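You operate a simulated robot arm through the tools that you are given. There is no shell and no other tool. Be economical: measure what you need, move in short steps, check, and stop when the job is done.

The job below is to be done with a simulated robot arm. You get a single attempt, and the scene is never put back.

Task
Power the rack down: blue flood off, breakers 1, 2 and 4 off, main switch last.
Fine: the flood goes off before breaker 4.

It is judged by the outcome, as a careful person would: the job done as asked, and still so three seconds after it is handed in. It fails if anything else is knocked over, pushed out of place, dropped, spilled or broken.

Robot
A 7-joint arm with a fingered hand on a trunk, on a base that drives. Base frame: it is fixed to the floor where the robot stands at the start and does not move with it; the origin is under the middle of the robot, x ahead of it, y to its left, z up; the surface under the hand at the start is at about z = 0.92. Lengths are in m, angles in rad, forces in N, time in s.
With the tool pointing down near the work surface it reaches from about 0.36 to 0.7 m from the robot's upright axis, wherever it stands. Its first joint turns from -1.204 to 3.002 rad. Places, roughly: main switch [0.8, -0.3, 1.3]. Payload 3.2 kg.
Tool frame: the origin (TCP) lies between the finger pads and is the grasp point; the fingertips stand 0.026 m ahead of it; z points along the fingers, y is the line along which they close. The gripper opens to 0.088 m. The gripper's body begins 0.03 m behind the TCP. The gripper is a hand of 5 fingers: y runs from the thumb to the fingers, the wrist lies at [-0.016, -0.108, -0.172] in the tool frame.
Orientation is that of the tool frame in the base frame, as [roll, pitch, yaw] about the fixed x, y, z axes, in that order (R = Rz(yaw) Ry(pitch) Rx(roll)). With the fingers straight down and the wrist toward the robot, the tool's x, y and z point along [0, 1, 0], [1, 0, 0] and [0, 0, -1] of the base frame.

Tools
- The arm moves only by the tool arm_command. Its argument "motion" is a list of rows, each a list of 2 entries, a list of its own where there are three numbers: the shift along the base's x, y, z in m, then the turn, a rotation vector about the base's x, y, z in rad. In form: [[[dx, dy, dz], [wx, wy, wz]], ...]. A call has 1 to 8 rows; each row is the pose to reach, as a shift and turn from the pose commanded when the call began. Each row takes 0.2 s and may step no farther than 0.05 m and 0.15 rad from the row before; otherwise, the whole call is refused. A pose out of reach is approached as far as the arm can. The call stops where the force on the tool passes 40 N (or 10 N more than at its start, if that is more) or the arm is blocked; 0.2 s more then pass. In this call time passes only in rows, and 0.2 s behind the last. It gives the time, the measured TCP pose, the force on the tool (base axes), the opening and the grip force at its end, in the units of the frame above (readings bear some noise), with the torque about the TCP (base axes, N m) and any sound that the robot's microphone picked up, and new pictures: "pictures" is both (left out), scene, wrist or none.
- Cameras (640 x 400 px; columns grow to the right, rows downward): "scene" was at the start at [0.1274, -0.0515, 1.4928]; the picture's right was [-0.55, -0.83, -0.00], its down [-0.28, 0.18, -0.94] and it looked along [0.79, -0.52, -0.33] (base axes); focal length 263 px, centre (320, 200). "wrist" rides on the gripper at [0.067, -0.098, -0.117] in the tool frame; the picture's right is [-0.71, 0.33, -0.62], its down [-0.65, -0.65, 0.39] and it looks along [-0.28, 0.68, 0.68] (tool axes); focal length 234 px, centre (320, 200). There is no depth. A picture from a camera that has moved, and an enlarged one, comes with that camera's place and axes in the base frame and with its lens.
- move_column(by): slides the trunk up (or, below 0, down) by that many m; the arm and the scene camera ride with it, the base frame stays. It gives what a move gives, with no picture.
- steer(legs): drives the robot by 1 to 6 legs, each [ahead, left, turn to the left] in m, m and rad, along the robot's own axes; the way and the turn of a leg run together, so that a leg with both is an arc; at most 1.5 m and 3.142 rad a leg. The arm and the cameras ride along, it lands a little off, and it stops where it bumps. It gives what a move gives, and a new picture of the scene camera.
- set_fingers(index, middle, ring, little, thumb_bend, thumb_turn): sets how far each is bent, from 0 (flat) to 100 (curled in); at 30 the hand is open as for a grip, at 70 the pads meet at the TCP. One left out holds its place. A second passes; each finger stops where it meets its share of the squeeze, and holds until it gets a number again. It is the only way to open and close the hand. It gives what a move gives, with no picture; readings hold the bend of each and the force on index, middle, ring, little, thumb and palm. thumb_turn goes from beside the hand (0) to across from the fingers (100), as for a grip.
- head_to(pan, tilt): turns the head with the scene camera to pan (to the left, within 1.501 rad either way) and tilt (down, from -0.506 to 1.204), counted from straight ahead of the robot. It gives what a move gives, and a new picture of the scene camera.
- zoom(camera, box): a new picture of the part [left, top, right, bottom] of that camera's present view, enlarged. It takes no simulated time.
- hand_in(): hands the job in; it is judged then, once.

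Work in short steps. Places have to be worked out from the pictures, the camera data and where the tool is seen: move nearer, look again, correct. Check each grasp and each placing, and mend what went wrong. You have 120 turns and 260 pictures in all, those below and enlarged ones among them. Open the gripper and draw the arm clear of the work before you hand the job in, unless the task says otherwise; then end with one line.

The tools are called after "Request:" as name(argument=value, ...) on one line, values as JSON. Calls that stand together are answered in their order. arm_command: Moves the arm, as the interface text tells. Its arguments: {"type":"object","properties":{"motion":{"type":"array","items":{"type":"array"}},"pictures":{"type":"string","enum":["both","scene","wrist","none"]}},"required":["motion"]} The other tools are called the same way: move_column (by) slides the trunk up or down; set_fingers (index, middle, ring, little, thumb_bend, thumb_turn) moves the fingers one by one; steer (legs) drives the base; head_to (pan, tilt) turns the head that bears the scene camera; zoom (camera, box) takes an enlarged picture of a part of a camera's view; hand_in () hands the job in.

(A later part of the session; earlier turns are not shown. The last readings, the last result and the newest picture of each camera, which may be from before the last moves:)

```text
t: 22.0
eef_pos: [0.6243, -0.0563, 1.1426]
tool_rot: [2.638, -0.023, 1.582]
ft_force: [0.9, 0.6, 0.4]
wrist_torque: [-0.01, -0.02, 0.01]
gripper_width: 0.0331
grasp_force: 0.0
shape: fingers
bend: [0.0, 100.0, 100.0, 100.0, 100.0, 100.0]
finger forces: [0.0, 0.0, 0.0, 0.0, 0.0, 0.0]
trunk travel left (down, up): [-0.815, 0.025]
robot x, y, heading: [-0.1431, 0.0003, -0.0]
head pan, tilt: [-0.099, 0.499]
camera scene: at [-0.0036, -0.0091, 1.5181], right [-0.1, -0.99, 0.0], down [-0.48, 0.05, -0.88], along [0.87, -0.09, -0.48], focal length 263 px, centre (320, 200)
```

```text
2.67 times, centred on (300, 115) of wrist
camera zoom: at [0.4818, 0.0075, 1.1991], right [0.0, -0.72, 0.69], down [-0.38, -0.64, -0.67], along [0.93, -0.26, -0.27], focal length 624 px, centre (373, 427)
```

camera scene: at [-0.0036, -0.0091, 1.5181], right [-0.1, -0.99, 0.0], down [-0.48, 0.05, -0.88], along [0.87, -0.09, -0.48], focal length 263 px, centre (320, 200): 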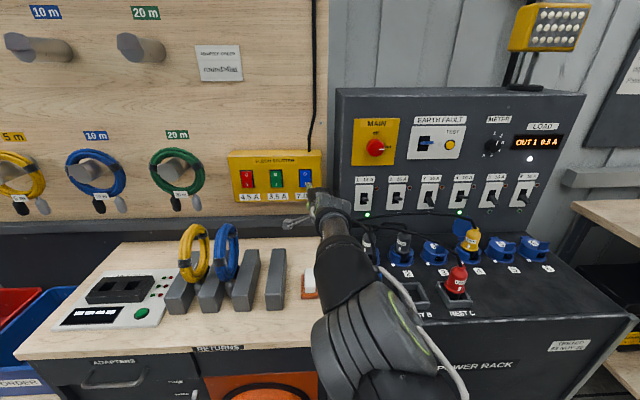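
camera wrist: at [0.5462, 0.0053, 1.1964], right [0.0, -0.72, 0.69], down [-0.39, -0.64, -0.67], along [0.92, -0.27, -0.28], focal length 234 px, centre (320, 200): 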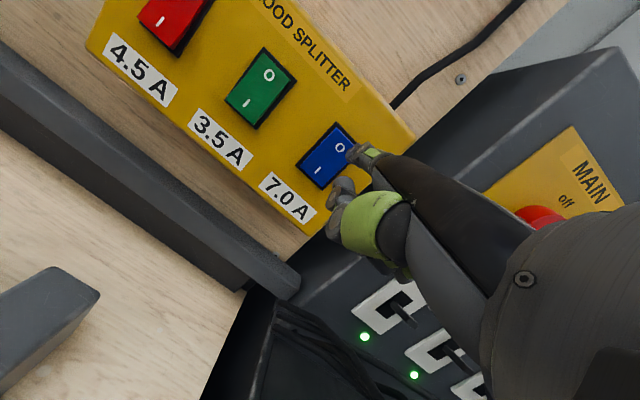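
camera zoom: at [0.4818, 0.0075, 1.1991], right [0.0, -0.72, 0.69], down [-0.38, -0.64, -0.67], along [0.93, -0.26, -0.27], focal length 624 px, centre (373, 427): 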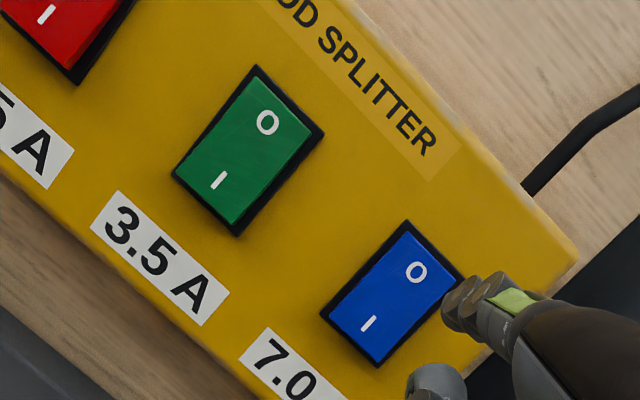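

I check the blue rocker's state from the head camera too.

Request:
zoom(camera="scene", box=[220, 145, 340, 220])

Request:
zoom(camera="scene", box=[340, 100, 560, 237])

```text
5.33 times, centred on (280, 182) of scene
camera zoom: at [-0.0036, -0.0091, 1.5181], right [-0.1, -0.99, 0.0], down [-0.48, 0.05, -0.88], along [0.87, -0.09, -0.48], focal length 1402 px, centre (533, 293)
```

zoom: 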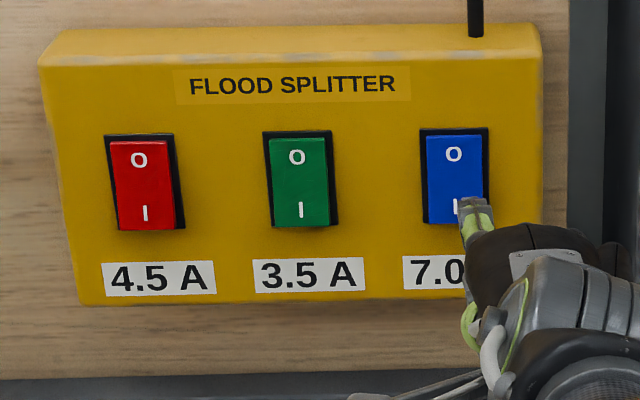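

```text
2.91 times, centred on (450, 168) of scene
camera zoom: at [-0.0036, -0.0091, 1.5181], right [-0.1, -0.99, 0.0], down [-0.48, 0.05, -0.88], along [0.87, -0.09, -0.48], focal length 765 px, centre (-58, 292)
```

zoom: 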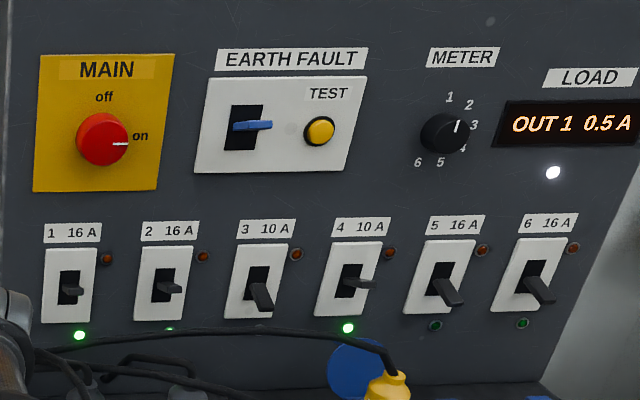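

Blue now matches the off rockers, and breakers 1, 2 and 4 are still on. I back up a bit more and strafe right to sit in front of the breakers.

Request:
steer(legs=[[-0.08, 0, 0], [0, -0.3, 0]])

```text
t: 24.7
eef_pos: [0.5447, -0.3529, 1.1439]
tool_rot: [2.639, -0.021, 1.578]
ft_force: [0.0, -0.5, 0.0]
wrist_torque: [0.0, 0.04, -0.02]
gripper_width: 0.0332
grasp_force: 0.1
shape: fingers
bend: [0.0, 100.0, 100.0, 100.0, 100.0, 100.0]
finger forces: [0.0, 0.1, 0.1, 0.0, 0.1, 0.0]
trunk travel left (down, up): [-0.815, 0.025]
robot x, y, heading: [-0.2234, -0.2931, 0.002]
head pan, tilt: [-0.099, 0.499]
camera scene: at [-0.084, -0.3042, 1.5182], right [-0.1, -0.99, 0.0], down [-0.48, 0.05, -0.88], along [0.87, -0.09, -0.48], focal length 263 px, centre (320, 200)
```

scene: 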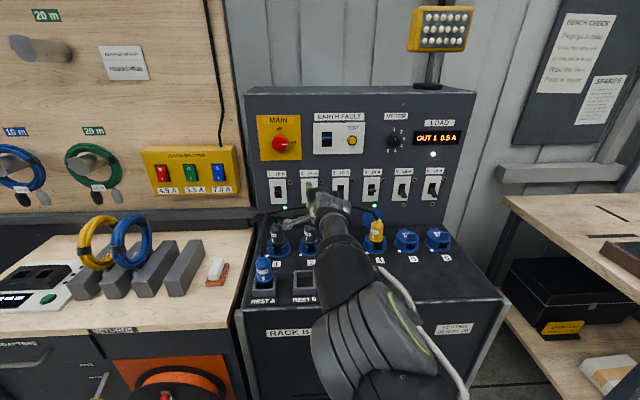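

Next I pitch the finger further down, lift it a little and line it up with breaker 1.

Request:
arm_command(motion=[[[-0.01, 0.02, 0.02], [0, 0.1, 0]], [[-0.02, 0.04, 0.03], [0, 0.2, 0]], [[-0.03, 0.07, 0.04], [0, 0.3, 0]], [[-0.03, 0.095, 0.045], [0, 0.3, 0]]])

```text
t: 25.7
eef_pos: [0.4876, -0.3497, 1.169]
tool_rot: [2.938, -0.027, 1.58]
ft_force: [-0.3, -0.9, -0.1]
wrist_torque: [0.01, -0.04, -0.02]
gripper_width: 0.0331
grasp_force: 0.0
shape: fingers
bend: [0.0, 100.0, 100.0, 100.0, 100.0, 100.0]
finger forces: [0.0, 0.0, 0.0, 0.0, 0.0, 0.0]
out of reach, approached as far as the arm can: row 1, 2, 3, 4
trunk travel left (down, up): [-0.815, 0.025]
robot x, y, heading: [-0.2253, -0.2919, -0.002]
head pan, tilt: [-0.099, 0.499]
camera scene: at [-0.0837, -0.3045, 1.5181], right [-0.1, -0.99, 0.0], down [-0.48, 0.05, -0.88], along [0.87, -0.09, -0.48], focal length 263 px, centre (320, 200)
camera wrist: at [0.3678, -0.2858, 1.2651], right [0.2, -0.72, 0.66], down [-0.56, -0.64, -0.53], along [0.8, -0.26, -0.53], focal length 234 px, centre (320, 200)
```

scene: 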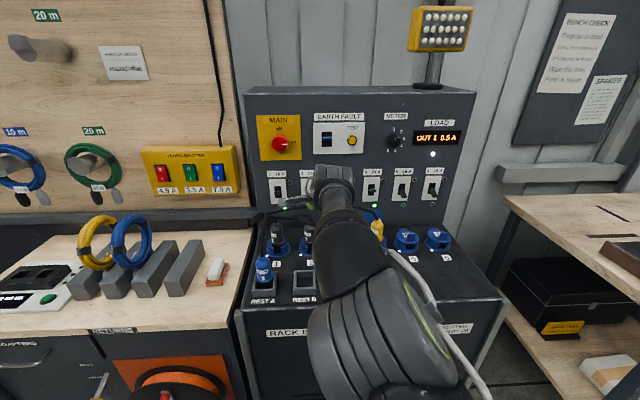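
wrist: 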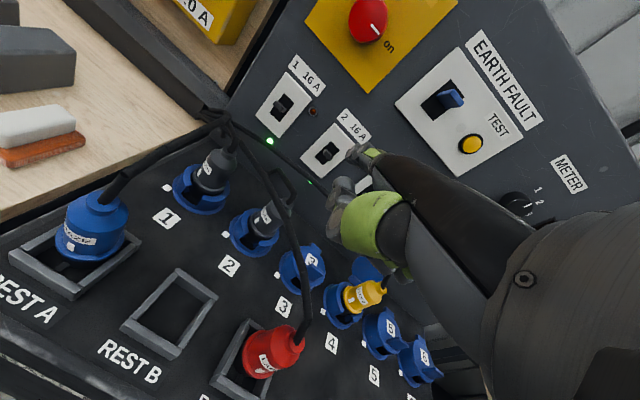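

Reach is poor with the hand close to the robot's midline; the arm prefers working around 0.3 m to its right. From here that suits breaker 4 (flood already off), so I bring the hand to y≈-0.61.

Request:
arm_command(motion=[[[-0.01, -0.045, 0], [0, 0, 0]], [[-0.02, -0.09, 0], [0, 0, 0]], [[-0.03, -0.135, 0], [0, 0, 0]], [[-0.04, -0.18, 0], [0, 0, 0]], [[-0.04, -0.225, 0], [0, 0, 0]], [[-0.04, -0.27, 0], [0, 0, 0]], [[-0.04, -0.315, 0], [0, 0, 0]], [[-0.04, -0.353, 0], [0, 0, 0]]])

```text
t: 27.5
eef_pos: [0.4486, -0.7025, 1.1678]
tool_rot: [2.941, -0.026, 1.571]
ft_force: [0.0, 0.2, -0.3]
wrist_torque: [0.05, 0.02, 0.06]
gripper_width: 0.0331
grasp_force: 0.0
shape: fingers
bend: [0.0, 100.0, 100.0, 100.0, 100.0, 100.0]
finger forces: [0.1, 0.0, 0.0, 0.0, 0.0, 0.0]
trunk travel left (down, up): [-0.815, 0.025]
robot x, y, heading: [-0.2231, -0.2965, 0.002]
head pan, tilt: [-0.099, 0.499]
camera scene: at [-0.0836, -0.3083, 1.5181], right [-0.1, -0.99, 0.0], down [-0.48, 0.05, -0.88], along [0.87, -0.09, -0.48], focal length 263 px, centre (320, 200)
camera wrist: at [0.3295, -0.6387, 1.2635], right [0.2, -0.72, 0.66], down [-0.56, -0.64, -0.53], along [0.8, -0.27, -0.54], focal length 234 px, centre (320, 200)
```

scene: 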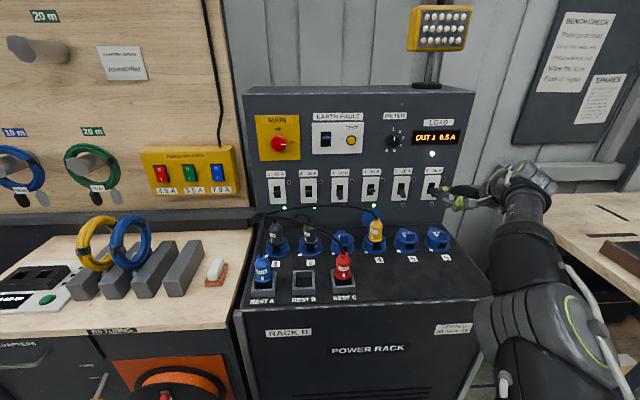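
wrist: 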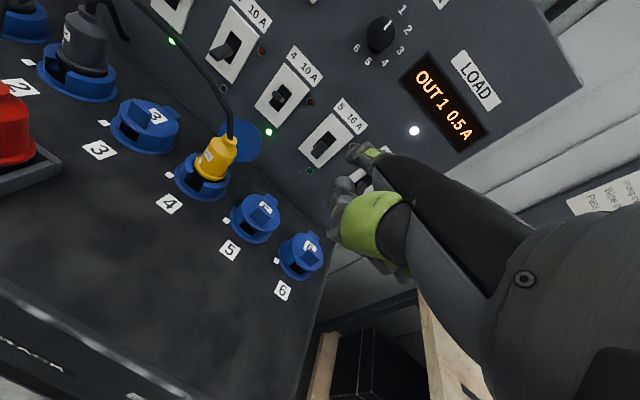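

Reach is good here and the view is unobstructed. I zoom both cameras to pin down the lever positions.

Request:
zoom(camera="scene", box=[255, 160, 455, 285])

Request:
zoom(camera="wrist", box=[200, 20, 420, 190])

```text
3.20 times, centred on (355, 222) of scene
camera zoom: at [-0.0836, -0.3083, 1.5181], right [-0.1, -0.99, 0.0], down [-0.48, 0.05, -0.88], along [0.87, -0.09, -0.48], focal length 841 px, centre (208, 128)
```

zoom: 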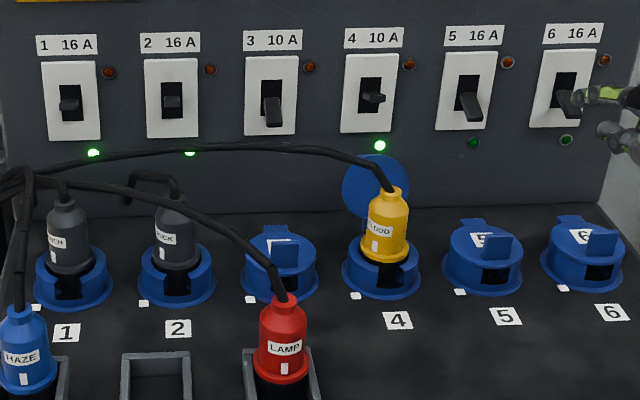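

```text
2.35 times, centred on (310, 105) of wrist
camera zoom: at [0.3295, -0.6387, 1.2635], right [0.2, -0.72, 0.66], down [-0.56, -0.64, -0.53], along [0.8, -0.27, -0.54], focal length 551 px, centre (344, 424)
```

zoom: 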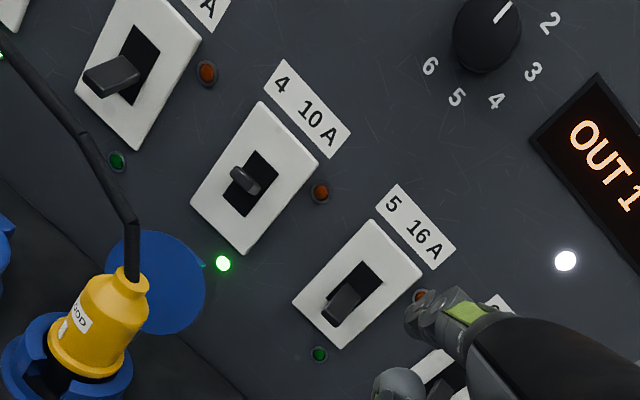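

Panel face is at x≈0.78. Lever 4's tip is at about (0.74,-0.577,1.096), with a lever pitch of about 0.114 m. I line the finger up in y above the lever, then drive ahead.

Request:
arm_command(motion=[[[0, 0.04, 0.015], [0, 0, 0]], [[0, 0.08, 0.025], [0, 0, 0]], [[0, 0.112, 0.025], [0, 0, 0]]], pictures="none")

Request:
steer(legs=[[0.15, 0, 0]])

Request:
zoom(camera="wrist", box=[200, 20, 440, 220])

```text
t: 28.3
eef_pos: [0.4496, -0.5859, 1.1957]
tool_rot: [2.936, -0.021, 1.571]
ft_force: [0.1, 0.2, -0.9]
wrist_torque: [-0.04, 0.02, -0.01]
gripper_width: 0.0332
grasp_force: 0.0
shape: fingers
bend: [0.0, 100.0, 100.0, 100.0, 100.0, 100.0]
finger forces: [0.0, 0.1, 0.1, 0.0, 0.0, 0.0]
trunk travel left (down, up): [-0.815, 0.025]
robot x, y, heading: [-0.2237, -0.2932, -0.001]
head pan, tilt: [-0.099, 0.499]
```

```text
t: 29.7
eef_pos: [0.5998, -0.5911, 1.1962]
tool_rot: [2.939, -0.022, 1.567]
ft_force: [-0.2, -0.2, -0.4]
wrist_torque: [-0.02, 0.02, 0.02]
gripper_width: 0.0334
grasp_force: 0.0
shape: fingers
bend: [0.0, 100.0, 100.0, 100.0, 100.0, 100.0]
finger forces: [0.1, 0.0, 0.0, 0.0, 0.1, 0.0]
trunk travel left (down, up): [-0.815, 0.025]
robot x, y, heading: [-0.0745, -0.2958, -0.009]
head pan, tilt: [-0.099, 0.499]
camera scene: at [0.0662, -0.3057, 1.5183], right [-0.11, -0.99, 0.0], down [-0.48, 0.05, -0.88], along [0.87, -0.09, -0.48], focal length 263 px, centre (320, 200)
```

scene: 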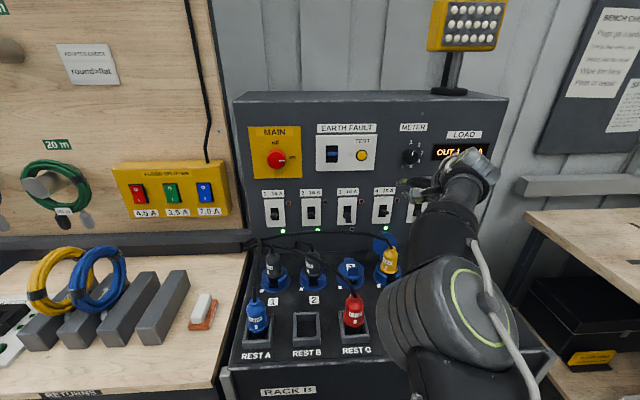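

```text
2.00 times, centred on (320, 120) of wrist
camera zoom: at [0.4804, -0.5268, 1.2914], right [0.2, -0.72, 0.66], down [-0.56, -0.64, -0.53], along [0.8, -0.27, -0.53], focal length 468 px, centre (320, 360)
```

zoom: 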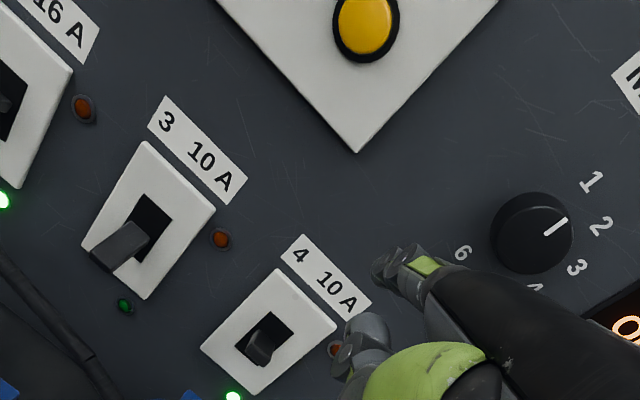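

The index tip is at (0.684,-0.579,1.218), as predicted, and lever 4's tip is at (0.736,-0.58,1.09). I move to just above the lever.

Request:
arm_command(motion=[[[0.03, 0, -0.03], [0, 0, 0]], [[0.055, 0, -0.055], [0, 0, 0]], [[0.07, 0, -0.07], [0, 0, 0]]], pictures="wrist")

Request:
zoom(camera="wrist", box=[240, 60, 440, 200])

Request:
zoom(camera="scene", box=[340, 140, 500, 280])

```text
t: 30.5
eef_pos: [0.6615, -0.5834, 1.1237]
tool_rot: [2.939, -0.022, 1.567]
ft_force: [-0.6, 0.3, 0.2]
wrist_torque: [-0.02, 0.0, 0.02]
gripper_width: 0.0333
grasp_force: 0.1
shape: fingers
bend: [0.0, 100.0, 100.0, 100.0, 100.0, 100.0]
finger forces: [0.1, 0.1, 0.1, 0.0, 0.1, 0.1]
out of reach, approached as far as the arm can: row 3
trunk travel left (down, up): [-0.815, 0.025]
robot x, y, heading: [-0.0703, -0.2966, -0.007]
head pan, tilt: [-0.099, 0.499]
camera wrist: at [0.5433, -0.5198, 1.2185], right [0.2, -0.72, 0.66], down [-0.56, -0.64, -0.53], along [0.8, -0.27, -0.53], focal length 234 px, centre (320, 200)
```

wrist: 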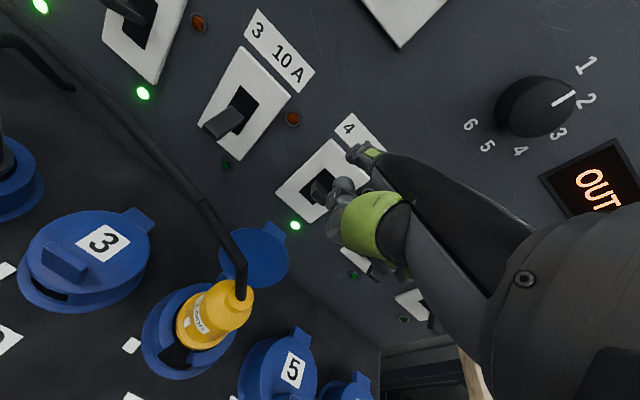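

```text
2.86 times, centred on (340, 130) of wrist
camera zoom: at [0.5433, -0.5198, 1.2185], right [0.2, -0.72, 0.66], down [-0.56, -0.64, -0.53], along [0.8, -0.27, -0.53], focal length 669 px, centre (263, 400)
```

zoom: 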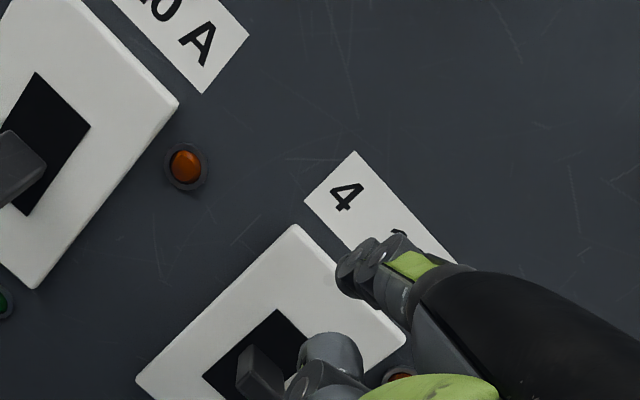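

```text
2.86 times, centred on (420, 210) of scene
camera zoom: at [0.0672, -0.3051, 1.5182], right [-0.11, -0.99, 0.0], down [-0.48, 0.05, -0.88], along [0.87, -0.09, -0.48], focal length 751 px, centre (34, 171)
```

zoom: 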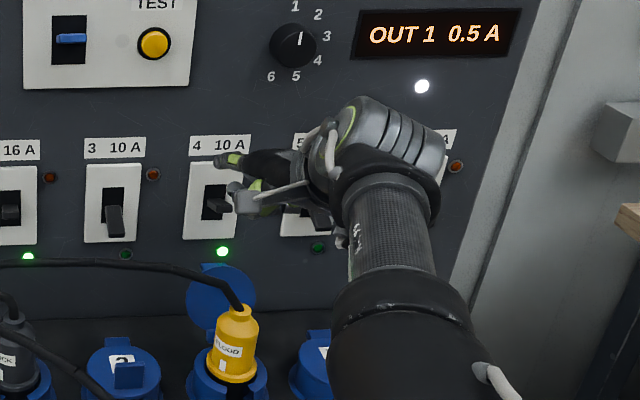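

The reach limit again. The tip is at (0.746,-0.571,1.146), above the lever's outer end, so I drive 25 mm nearer before pushing down.

Request:
steer(legs=[[0.025, 0, 0]])

Request:
arm_command(motion=[[[0, -0.004, -0.015], [0, 0, 0]], [[0, -0.004, -0.03], [0, 0, 0]], [[0, -0.004, -0.04], [0, 0, 0]]])

Request:
zoom(camera="wrist", box=[240, 60, 440, 240])

```text
t: 31.3
eef_pos: [0.686, -0.5861, 1.1233]
tool_rot: [2.937, -0.023, 1.57]
ft_force: [-5.7, -0.3, 0.6]
wrist_torque: [-0.01, -0.11, 0.07]
gripper_width: 0.0309
grasp_force: 2.9
shape: fingers
bend: [2.0, 100.0, 100.0, 100.0, 100.0, 100.0]
finger forces: [6.2, 0.1, 0.0, 0.0, 0.0, 0.0]
trunk travel left (down, up): [-0.815, 0.025]
robot x, y, heading: [-0.0466, -0.2982, -0.006]
head pan, tilt: [-0.099, 0.499]
camera scene: at [0.0903, -0.306, 1.5184], right [-0.11, -0.99, 0.0], down [-0.47, 0.05, -0.88], along [0.87, -0.09, -0.48], focal length 263 px, centre (320, 200)
```

scene: 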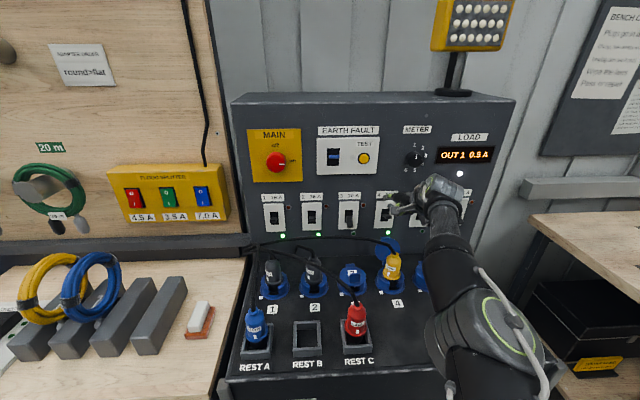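

```text
t: 32.1
eef_pos: [0.6851, -0.59, 1.0839]
tool_rot: [2.935, -0.024, 1.567]
ft_force: [-9.2, 1.3, 2.8]
wrist_torque: [0.02, -0.43, 0.13]
gripper_width: 0.0323
grasp_force: 4.9
shape: fingers
bend: [1.0, 100.0, 100.0, 100.0, 100.0, 100.0]
finger forces: [9.3, 0.1, 0.0, 0.1, 0.1, 0.1]
trunk travel left (down, up): [-0.815, 0.025]
robot x, y, heading: [-0.0457, -0.2916, -0.005]
head pan, tilt: [-0.099, 0.499]
camera scene: at [0.0882, -0.3056, 1.5186], right [-0.11, -0.99, 0.0], down [-0.47, 0.05, -0.88], along [0.87, -0.09, -0.48], focal length 263 px, centre (320, 200)
camera wrist: at [0.5654, -0.5249, 1.1797], right [0.19, -0.72, 0.66], down [-0.56, -0.64, -0.53], along [0.8, -0.27, -0.53], focal length 234 px, centre (320, 200)
```

scene: 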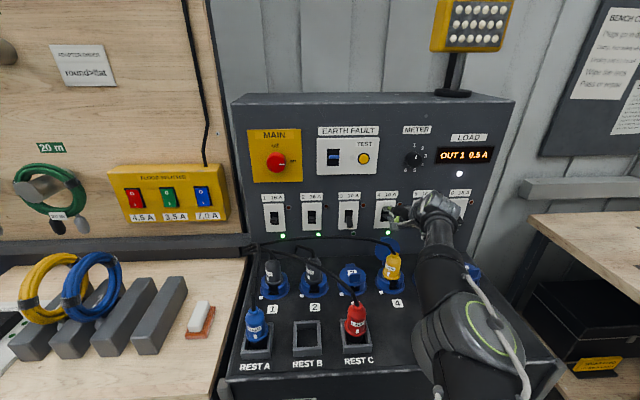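
wrist: 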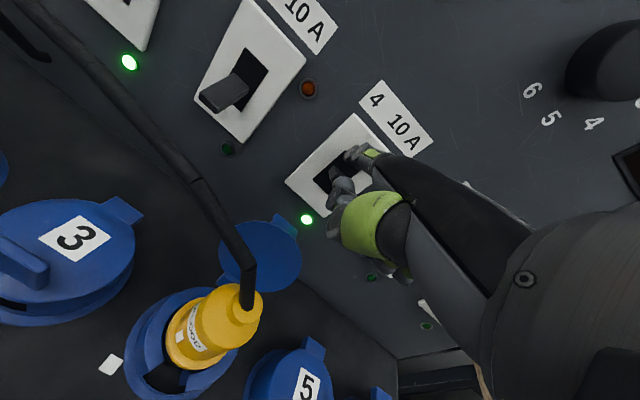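

```text
2.22 times, centred on (340, 150) of wrist
camera zoom: at [0.5654, -0.5249, 1.1797], right [0.19, -0.72, 0.66], down [-0.56, -0.64, -0.53], along [0.8, -0.27, -0.53], focal length 520 px, centre (276, 311)
```

zoom: 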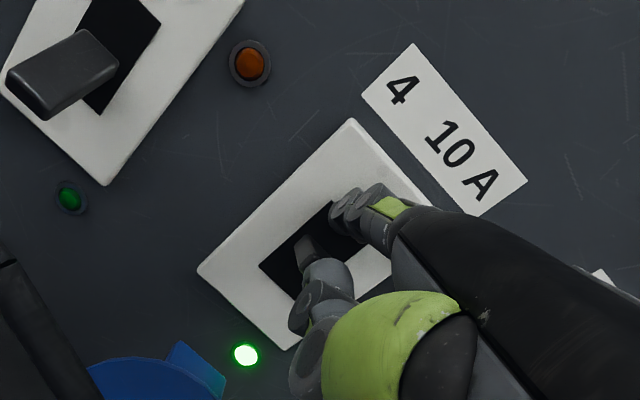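

The tip is right against the plate just above the lever. I ease off 8 mm in x and push down.

Request:
arm_command(motion=[[[-0.008, 0, 0], [0, 0, 0]], [[-0.008, 0, -0.015], [0, 0, 0]], [[-0.008, 0, -0.03], [0, 0, 0]], [[-0.008, 0, -0.04], [0, 0, 0]], [[-0.008, 0, -0.05], [0, 0, 0]]])

Request:
zoom(camera="wrist", box=[240, 40, 440, 240])

```text
t: 33.3
eef_pos: [0.6724, -0.589, 1.0378]
tool_rot: [2.931, -0.022, 1.568]
ft_force: [-16.4, 0.5, 13.3]
wrist_torque: [0.15, -1.94, 0.22]
gripper_width: 0.0502
grasp_force: 9.0
shape: fingers
bend: [0.0, 100.0, 100.0, 100.0, 100.0, 100.0]
finger forces: [17.9, 0.1, 0.0, 0.0, 0.0, 0.1]
trunk travel left (down, up): [-0.815, 0.025]
robot x, y, heading: [-0.0488, -0.2912, -0.01]
head pan, tilt: [-0.099, 0.499]
camera scene: at [0.0829, -0.305, 1.5192], right [-0.11, -0.99, 0.0], down [-0.47, 0.05, -0.88], along [0.88, -0.09, -0.47], focal length 263 px, centre (320, 200)
camera wrist: at [0.5532, -0.5241, 1.1321], right [0.19, -0.72, 0.66], down [-0.56, -0.64, -0.53], along [0.81, -0.27, -0.53], focal length 234 px, centre (320, 200)
```

scene: 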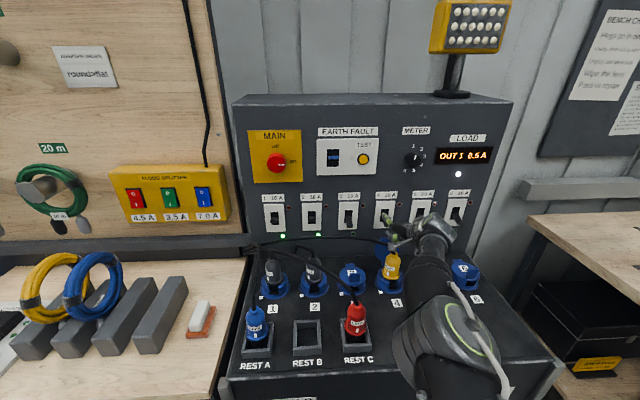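
wrist: 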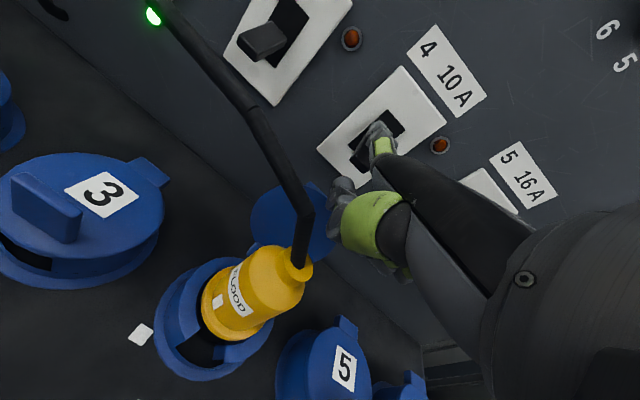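

```text
2.00 times, centred on (340, 140) of wrist
camera zoom: at [0.5532, -0.5241, 1.1321], right [0.19, -0.72, 0.66], down [-0.56, -0.64, -0.53], along [0.81, -0.27, -0.53], focal length 468 px, centre (280, 320)
```

zoom: 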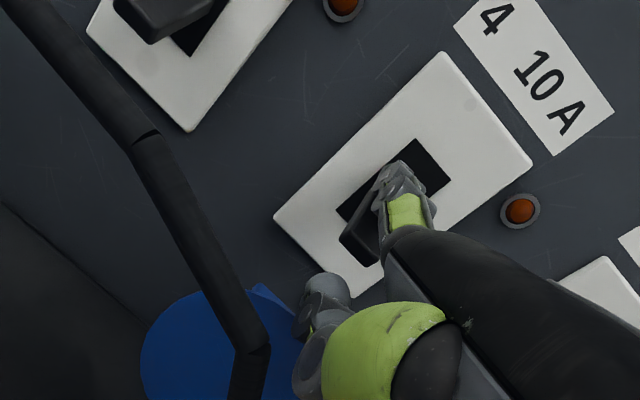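

Lever 4 has gone down. I lift away diagonally and check its lamp.

Request:
arm_command(motion=[[[-0.015, 0, 0.03], [0, 0, 0]], [[-0.04, 0, 0.06], [0, 0, 0]], [[-0.07, 0, 0.09], [0, 0, 0]], [[-0.1, 0, 0.12], [0, 0, 0]]], pictures="wrist")

Request:
zoom(camera="scene", box=[230, 100, 500, 290])

```text
t: 34.3
eef_pos: [0.577, -0.5888, 1.1542]
tool_rot: [2.937, -0.023, 1.569]
ft_force: [-0.4, 0.0, 0.2]
wrist_torque: [-0.02, -0.02, 0.01]
gripper_width: 0.0335
grasp_force: 0.0
shape: fingers
bend: [0.0, 100.0, 100.0, 100.0, 100.0, 100.0]
finger forces: [0.0, 0.1, 0.0, 0.0, 0.0, 0.1]
trunk travel left (down, up): [-0.815, 0.025]
robot x, y, heading: [-0.0482, -0.296, -0.008]
head pan, tilt: [-0.099, 0.499]
camera wrist: at [0.4577, -0.5243, 1.2486], right [0.2, -0.72, 0.66], down [-0.56, -0.64, -0.53], along [0.8, -0.27, -0.53], focal length 234 px, centre (320, 200)
```

wrist: 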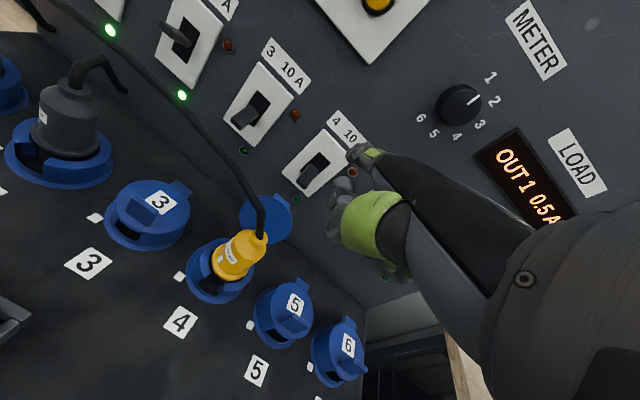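

```text
2.11 times, centred on (365, 195) of scene
camera zoom: at [0.0903, -0.3052, 1.5184], right [-0.11, -0.99, 0.0], down [-0.47, 0.05, -0.88], along [0.87, -0.09, -0.48], focal length 553 px, centre (225, 210)
```

zoom: 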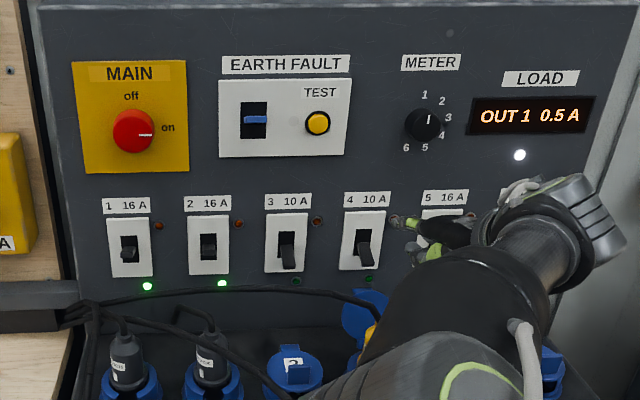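

Breaker 4 is off and its lamp is out. I back up, shift left by two pitches to breaker 2 and come forward again.

Request:
steer(legs=[[-0.08, 0, 0], [0, 0.23, 0], [0.08, 0, 0]])

Request:
zoom(camera="wrist", box=[240, 60, 440, 240])

```text
t: 37.4
eef_pos: [0.5799, -0.364, 1.1526]
tool_rot: [2.936, -0.021, 1.562]
ft_force: [-0.7, 0.3, 1.1]
wrist_torque: [0.02, 0.06, 0.01]
gripper_width: 0.0333
grasp_force: 0.0
shape: fingers
bend: [0.0, 100.0, 100.0, 100.0, 100.0, 100.0]
finger forces: [0.0, 0.0, 0.0, 0.0, 0.0, 0.1]
trunk travel left (down, up): [-0.815, 0.025]
robot x, y, heading: [-0.043, -0.0675, -0.012]
head pan, tilt: [-0.099, 0.499]
camera scene: at [0.0953, -0.0775, 1.5182], right [-0.11, -0.99, 0.0], down [-0.48, 0.05, -0.88], along [0.87, -0.1, -0.48], focal length 263 px, centre (320, 200)
```

scene: 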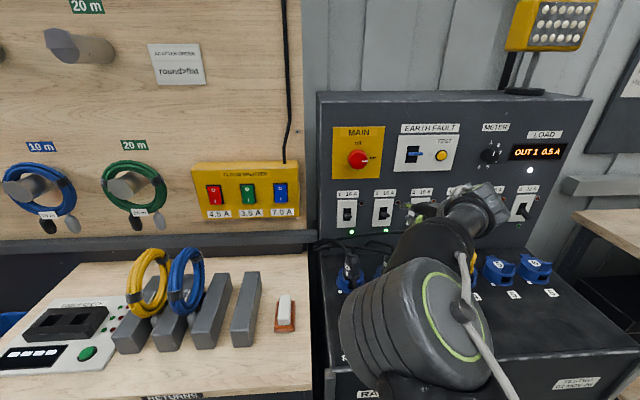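

```text
2.22 times, centred on (340, 150) of wrist
camera zoom: at [0.4614, -0.299, 1.2481], right [0.19, -0.72, 0.66], down [-0.57, -0.63, -0.53], along [0.8, -0.28, -0.53], focal length 520 px, centre (276, 311)
```

zoom: 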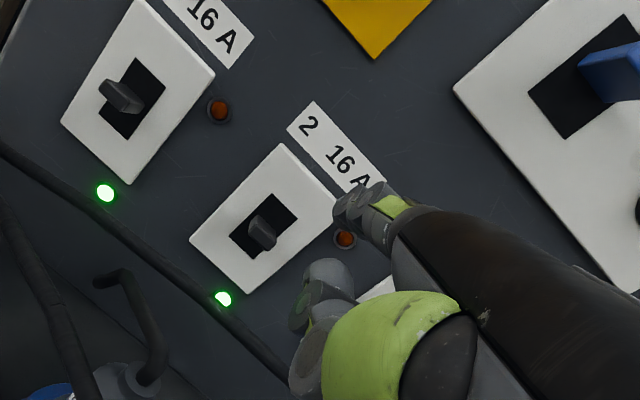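

Lever 2's tip is at (0.736,-0.352,1.10), exactly in line with the finger. I repeat the stroke that worked: forward above the lever, then down.

Request:
arm_command(motion=[[[0.04, 0, -0.01], [0, 0, 0]], [[0.075, 0, -0.02], [0, 0, 0]], [[0.095, 0, -0.03], [0, 0, 0]], [[0.095, 0, -0.05], [0, 0, 0]], [[0.095, 0, -0.07], [0, 0, 0]], [[0.095, 0, -0.085], [0, 0, 0]], [[0.095, 0, -0.1], [0, 0, 0]], [[0.095, 0, -0.116], [0, 0, 0]]])

Request:
zoom(camera="wrist", box=[240, 40, 440, 240])

```text
t: 39.2
eef_pos: [0.6697, -0.3655, 1.0433]
tool_rot: [2.926, -0.021, 1.559]
ft_force: [-11.8, -1.6, 14.6]
wrist_torque: [0.2, -1.66, 0.06]
gripper_width: 0.043
grasp_force: 8.7
shape: fingers
bend: [0.0, 100.0, 100.0, 100.0, 100.0, 100.0]
finger forces: [17.8, 0.0, 0.0, 0.0, 0.0, 0.0]
trunk travel left (down, up): [-0.815, 0.025]
robot x, y, heading: [-0.0452, -0.066, -0.015]
head pan, tilt: [-0.099, 0.499]
camera scene: at [0.0871, -0.077, 1.5193], right [-0.11, -0.99, 0.0], down [-0.47, 0.05, -0.88], along [0.88, -0.1, -0.47], focal length 263 px, centre (320, 200)
camera wrist: at [0.5498, -0.2989, 1.1371], right [0.18, -0.72, 0.67], down [-0.56, -0.63, -0.53], along [0.81, -0.28, -0.52], focal length 234 px, centre (320, 200)
```

scene: 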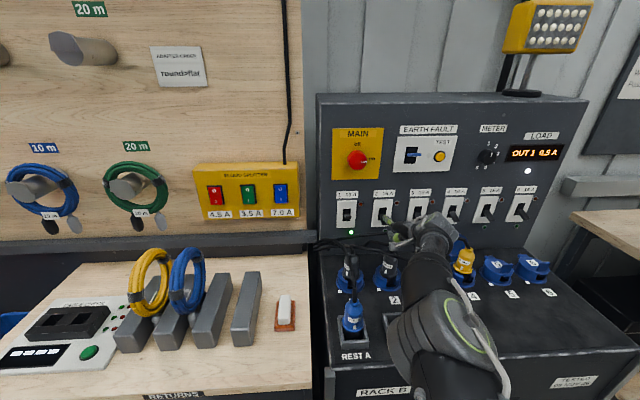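
wrist: 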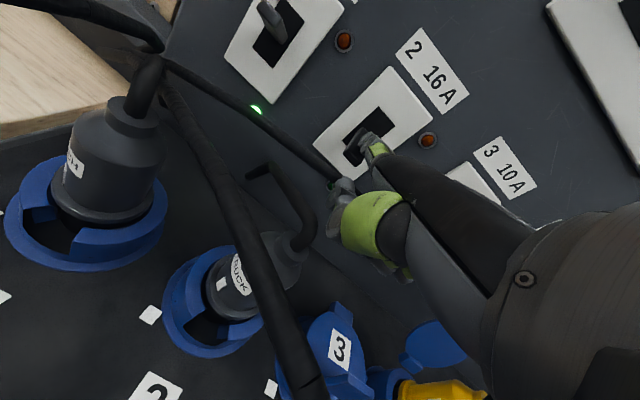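

```text
2.00 times, centred on (340, 140) of wrist
camera zoom: at [0.5498, -0.2989, 1.1371], right [0.18, -0.72, 0.67], down [-0.56, -0.63, -0.53], along [0.81, -0.28, -0.52], focal length 468 px, centre (280, 320)
```

zoom: 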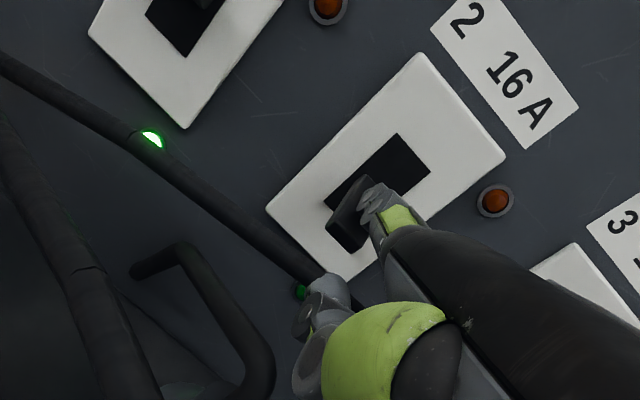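

Breaker 2 is down and its lamp is out. I retreat the same way and shift left one pitch to breaker 1.

Request:
arm_command(motion=[[[-0.015, 0, 0.03], [0, 0, 0]], [[-0.04, 0, 0.06], [0, 0, 0]], [[-0.07, 0, 0.09], [0, 0, 0]], [[-0.1, 0, 0.12], [0, 0, 0]]], pictures="none")

Request:
steer(legs=[[-0.08, 0, 0.012], [0, 0.113, 0], [0.08, 0, 0]])

Request:
zoom(camera="wrist", box=[240, 60, 440, 240])

Request:
zoom(camera="scene", box=[280, 100, 600, 300])

```text
t: 40.2
eef_pos: [0.5742, -0.3643, 1.1577]
tool_rot: [2.937, -0.022, 1.561]
ft_force: [-0.1, -0.5, 0.5]
wrist_torque: [0.0, -0.02, 0.02]
gripper_width: 0.0334
grasp_force: 0.1
shape: fingers
bend: [0.0, 100.0, 100.0, 100.0, 100.0, 100.0]
finger forces: [0.0, 0.0, 0.1, 0.1, 0.0, 0.1]
trunk travel left (down, up): [-0.815, 0.025]
robot x, y, heading: [-0.0418, -0.0653, -0.012]
head pan, tilt: [-0.099, 0.499]
```

```text
t: 42.7
eef_pos: [0.5796, -0.2441, 1.1579]
tool_rot: [2.938, -0.021, 1.57]
ft_force: [0.2, -1.0, 0.2]
wrist_torque: [0.0, 0.02, 0.02]
gripper_width: 0.0336
grasp_force: 0.0
shape: fingers
bend: [0.0, 100.0, 100.0, 100.0, 100.0, 100.0]
finger forces: [0.1, 0.1, 0.0, 0.0, 0.0, 0.0]
trunk travel left (down, up): [-0.815, 0.025]
robot x, y, heading: [-0.0441, 0.0468, 0.001]
head pan, tilt: [-0.099, 0.499]
camera scene: at [0.0949, 0.0378, 1.5182], right [-0.1, -0.99, 0.0], down [-0.48, 0.05, -0.88], along [0.87, -0.09, -0.48], focal length 263 px, centre (320, 200)
```

scene: 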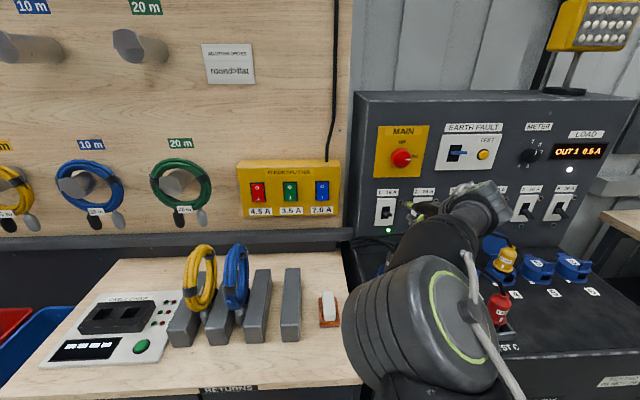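

```text
2.22 times, centred on (340, 150) of wrist
camera zoom: at [0.4601, -0.1803, 1.2524], right [0.2, -0.72, 0.66], down [-0.56, -0.64, -0.53], along [0.8, -0.27, -0.53], focal length 520 px, centre (276, 311)
```

zoom: 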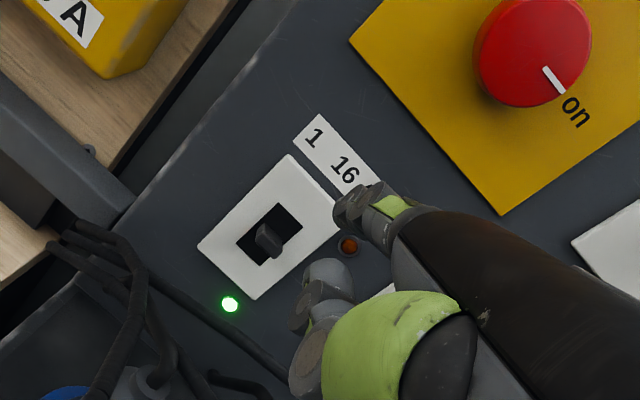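

```text
2.00 times, centred on (440, 200) of scene
camera zoom: at [0.0949, 0.0378, 1.5182], right [-0.1, -0.99, 0.0], down [-0.48, 0.05, -0.88], along [0.87, -0.09, -0.48], focal length 526 px, centre (80, 200)
```

zoom: 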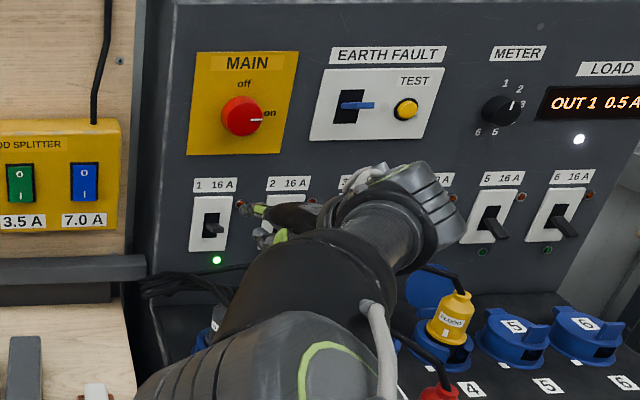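

Lever 1's tip is at (0.736,-0.234,1.105), in line with the finger (y≈-0.232). I make the same stroke.

Request:
arm_command(motion=[[[0.04, -0.002, -0.01], [0, 0, 0]], [[0.075, -0.002, -0.02], [0, 0, 0]], [[0.095, -0.002, -0.03], [0, 0, 0]], [[0.095, -0.002, -0.05], [0, 0, 0]], [[0.095, -0.002, -0.07], [0, 0, 0]], [[0.095, -0.002, -0.085], [0, 0, 0]], [[0.095, -0.002, -0.105], [0, 0, 0]], [[0.095, -0.002, -0.12], [0, 0, 0]]])

Request:
zoom(camera="wrist", box=[240, 40, 440, 240])

```text
t: 44.5
eef_pos: [0.6692, -0.2462, 1.0434]
tool_rot: [2.927, -0.021, 1.569]
ft_force: [-10.2, 0.1, 13.7]
wrist_torque: [0.14, -1.57, 0.12]
gripper_width: 0.0415
grasp_force: 8.5
shape: fingers
bend: [0.0, 100.0, 100.0, 100.0, 100.0, 100.0]
finger forces: [17.1, 0.0, 0.0, 0.0, 0.0, 0.0]
trunk travel left (down, up): [-0.815, 0.025]
robot x, y, heading: [-0.0438, 0.0448, -0.006]
head pan, tilt: [-0.099, 0.499]
camera scene: at [0.087, 0.0384, 1.5192], right [-0.1, -0.99, 0.0], down [-0.47, 0.05, -0.88], along [0.88, -0.09, -0.47], focal length 263 px, centre (320, 200)
camera wrist: at [0.5502, -0.1817, 1.1377], right [0.19, -0.72, 0.67], down [-0.56, -0.64, -0.53], along [0.81, -0.27, -0.52], focal length 234 px, centre (320, 200)
```

scene: 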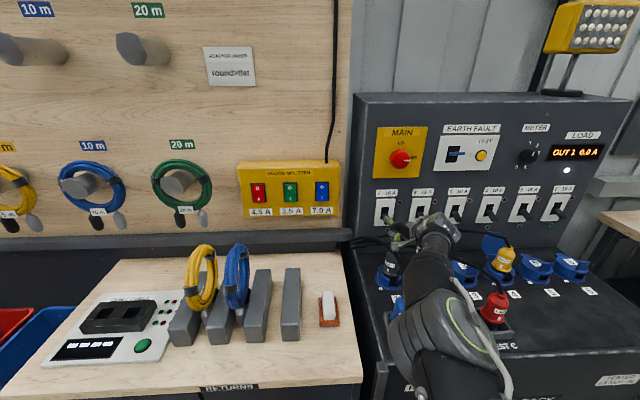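
wrist: 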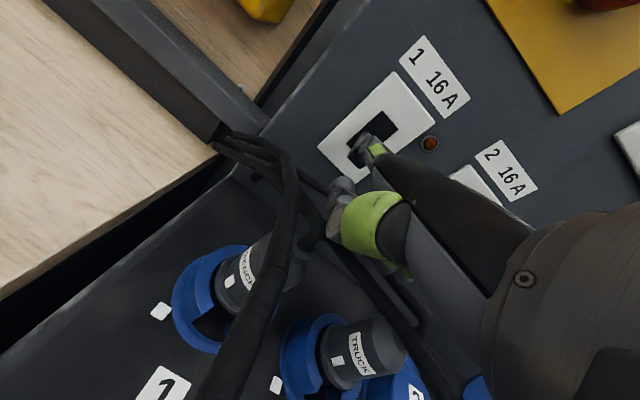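

```text
2.00 times, centred on (340, 140) of wrist
camera zoom: at [0.5502, -0.1817, 1.1377], right [0.19, -0.72, 0.67], down [-0.56, -0.64, -0.53], along [0.81, -0.27, -0.52], focal length 468 px, centre (280, 320)
```

zoom: 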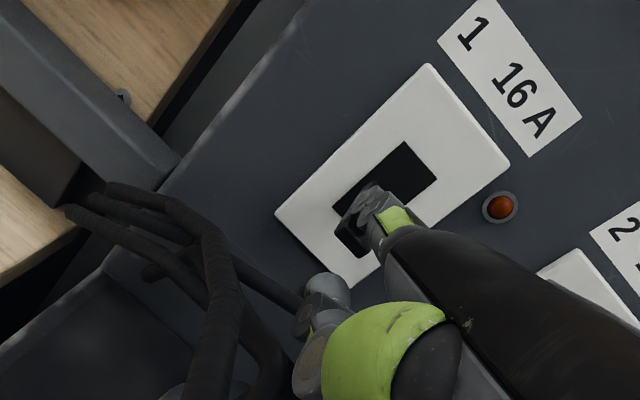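

Breaker 1 is down and the meter reads 0.0 A. I retreat and back the base away to reshape the hand for gripping the main knob.

Request:
arm_command(motion=[[[-0.015, 0, 0.03], [0, 0, 0]], [[-0.04, 0, 0.06], [0, 0, 0]], [[-0.07, 0, 0.09], [0, 0, 0]], [[-0.1, 0, 0.12], [0, 0, 0]]], pictures="none")

Request:
steer(legs=[[-0.18, 0, 0]])

Request:
zoom(camera="scene", box=[280, 100, 600, 300])

```text
t: 45.5
eef_pos: [0.572, -0.2465, 1.1584]
tool_rot: [2.937, -0.021, 1.574]
ft_force: [0.2, 0.9, 1.1]
wrist_torque: [-0.03, 0.02, -0.01]
gripper_width: 0.0333
grasp_force: 0.2
shape: fingers
bend: [0.0, 100.0, 100.0, 100.0, 100.0, 100.0]
finger forces: [0.1, 0.0, 0.0, 0.0, 0.0, 0.1]
trunk travel left (down, up): [-0.815, 0.025]
robot x, y, heading: [-0.0461, 0.0466, -0.006]
head pan, tilt: [-0.099, 0.499]
```

```text
t: 47.0
eef_pos: [0.3969, -0.2477, 1.1572]
tool_rot: [2.94, -0.021, 1.57]
ft_force: [0.6, 1.1, -0.1]
wrist_torque: [0.01, -0.01, 0.02]
gripper_width: 0.0334
grasp_force: 0.0
shape: fingers
bend: [0.0, 100.0, 100.0, 100.0, 100.0, 100.0]
finger forces: [0.1, 0.1, 0.0, 0.0, 0.0, 0.1]
trunk travel left (down, up): [-0.815, 0.025]
robot x, y, heading: [-0.2237, 0.0456, -0.006]
head pan, tilt: [-0.099, 0.499]
camera scene: at [-0.0828, 0.0374, 1.5181], right [-0.1, -0.99, 0.0], down [-0.48, 0.05, -0.88], along [0.87, -0.09, -0.48], focal length 263 px, centre (320, 200)
```

scene: 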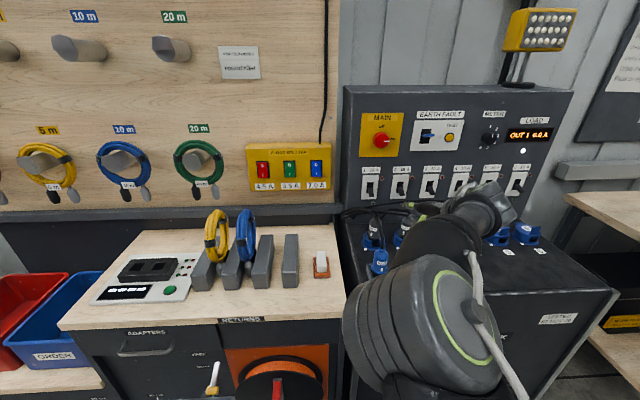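

```text
2.00 times, centred on (440, 200) of scene
camera zoom: at [-0.0828, 0.0374, 1.5181], right [-0.1, -0.99, 0.0], down [-0.48, 0.05, -0.88], along [0.87, -0.09, -0.48], focal length 526 px, centre (80, 200)
```

zoom: 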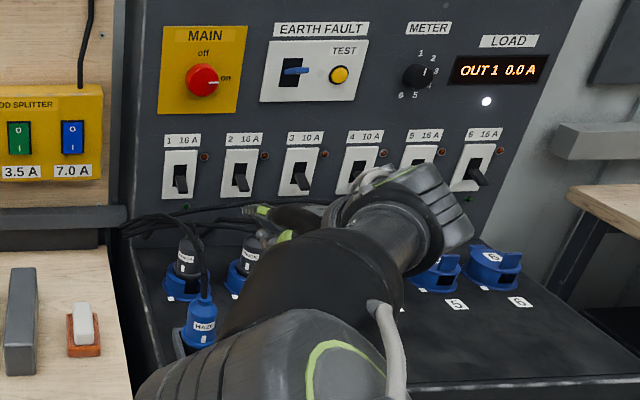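

All breakers are down with their lamps out. Next I raise the hand and pitch it toward horizontal, opening the fingers for a grip.

Request:
set_fingers(index=30, middle=30, ring=30, little=30, thumb_bend=30, thumb_turn=100)

Request:
arm_command(motion=[[[0, -0.01, 0.03], [0, -0.15, 0]], [[0, -0.01, 0.06], [0, -0.3, 0]], [[0, -0.01, 0.09], [0, -0.45, 0]], [[0, -0.01, 0.115], [0, -0.6, 0]], [[0, -0.01, 0.115], [0, -0.75, 0]], [[0, -0.01, 0.115], [0, -0.9, 0]], [[0, -0.01, 0.115], [0, -1.05, 0]], [[0, -0.01, 0.115], [0, -1.2, 0]]])

```text
t: 48.0
eef_pos: [0.3965, -0.2471, 1.1568]
tool_rot: [2.938, -0.023, 1.571]
ft_force: [0.1, -0.8, -0.7]
wrist_torque: [0.0, -0.03, 0.0]
gripper_width: 0.0874
grasp_force: 0.1
shape: fingers
bend: [30.0, 30.0, 30.0, 30.0, 30.0, 97.0]
finger forces: [0.0, 0.1, 0.0, 0.0, 0.0, 0.0]
trunk travel left (down, up): [-0.815, 0.025]
robot x, y, heading: [-0.2219, 0.0473, -0.004]
head pan, tilt: [-0.099, 0.499]
```

```text
t: 49.8
eef_pos: [0.3976, -0.2601, 1.2717]
tool_rot: [1.736, -0.009, 1.589]
ft_force: [0.9, -0.3, 0.7]
wrist_torque: [0.01, 0.0, -0.01]
gripper_width: 0.0876
grasp_force: 0.0
shape: fingers
bend: [30.0, 30.0, 30.0, 30.0, 30.0, 97.0]
finger forces: [0.1, 0.0, 0.0, 0.1, 0.0, 0.0]
trunk travel left (down, up): [-0.815, 0.025]
robot x, y, heading: [-0.2227, 0.0488, -0.005]
head pan, tilt: [-0.099, 0.499]
camera scene: at [-0.0823, 0.0364, 1.5181], right [-0.1, -0.99, 0.0], down [-0.48, 0.05, -0.88], along [0.87, -0.09, -0.48], focal length 263 px, centre (320, 200)
camera wrist: at [0.2645, -0.1937, 1.1951], right [-0.55, -0.72, 0.42], down [0.29, -0.64, -0.71], along [0.79, -0.27, 0.56], focal length 234 px, centre (320, 200)
```

scene: 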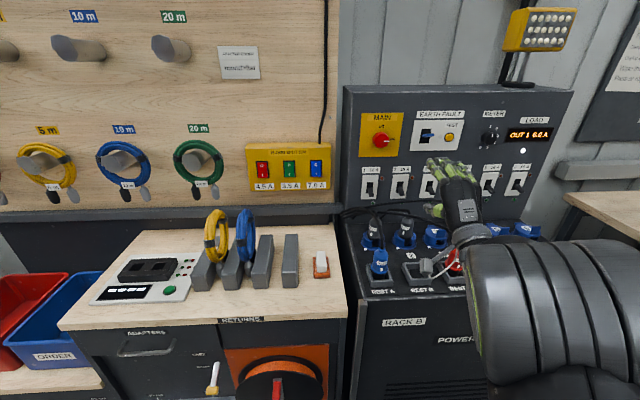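
wrist: 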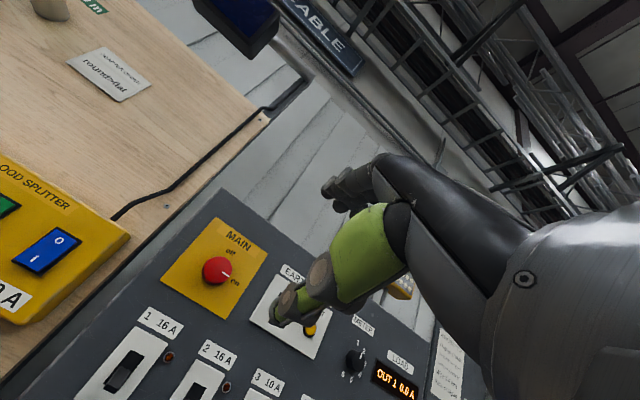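

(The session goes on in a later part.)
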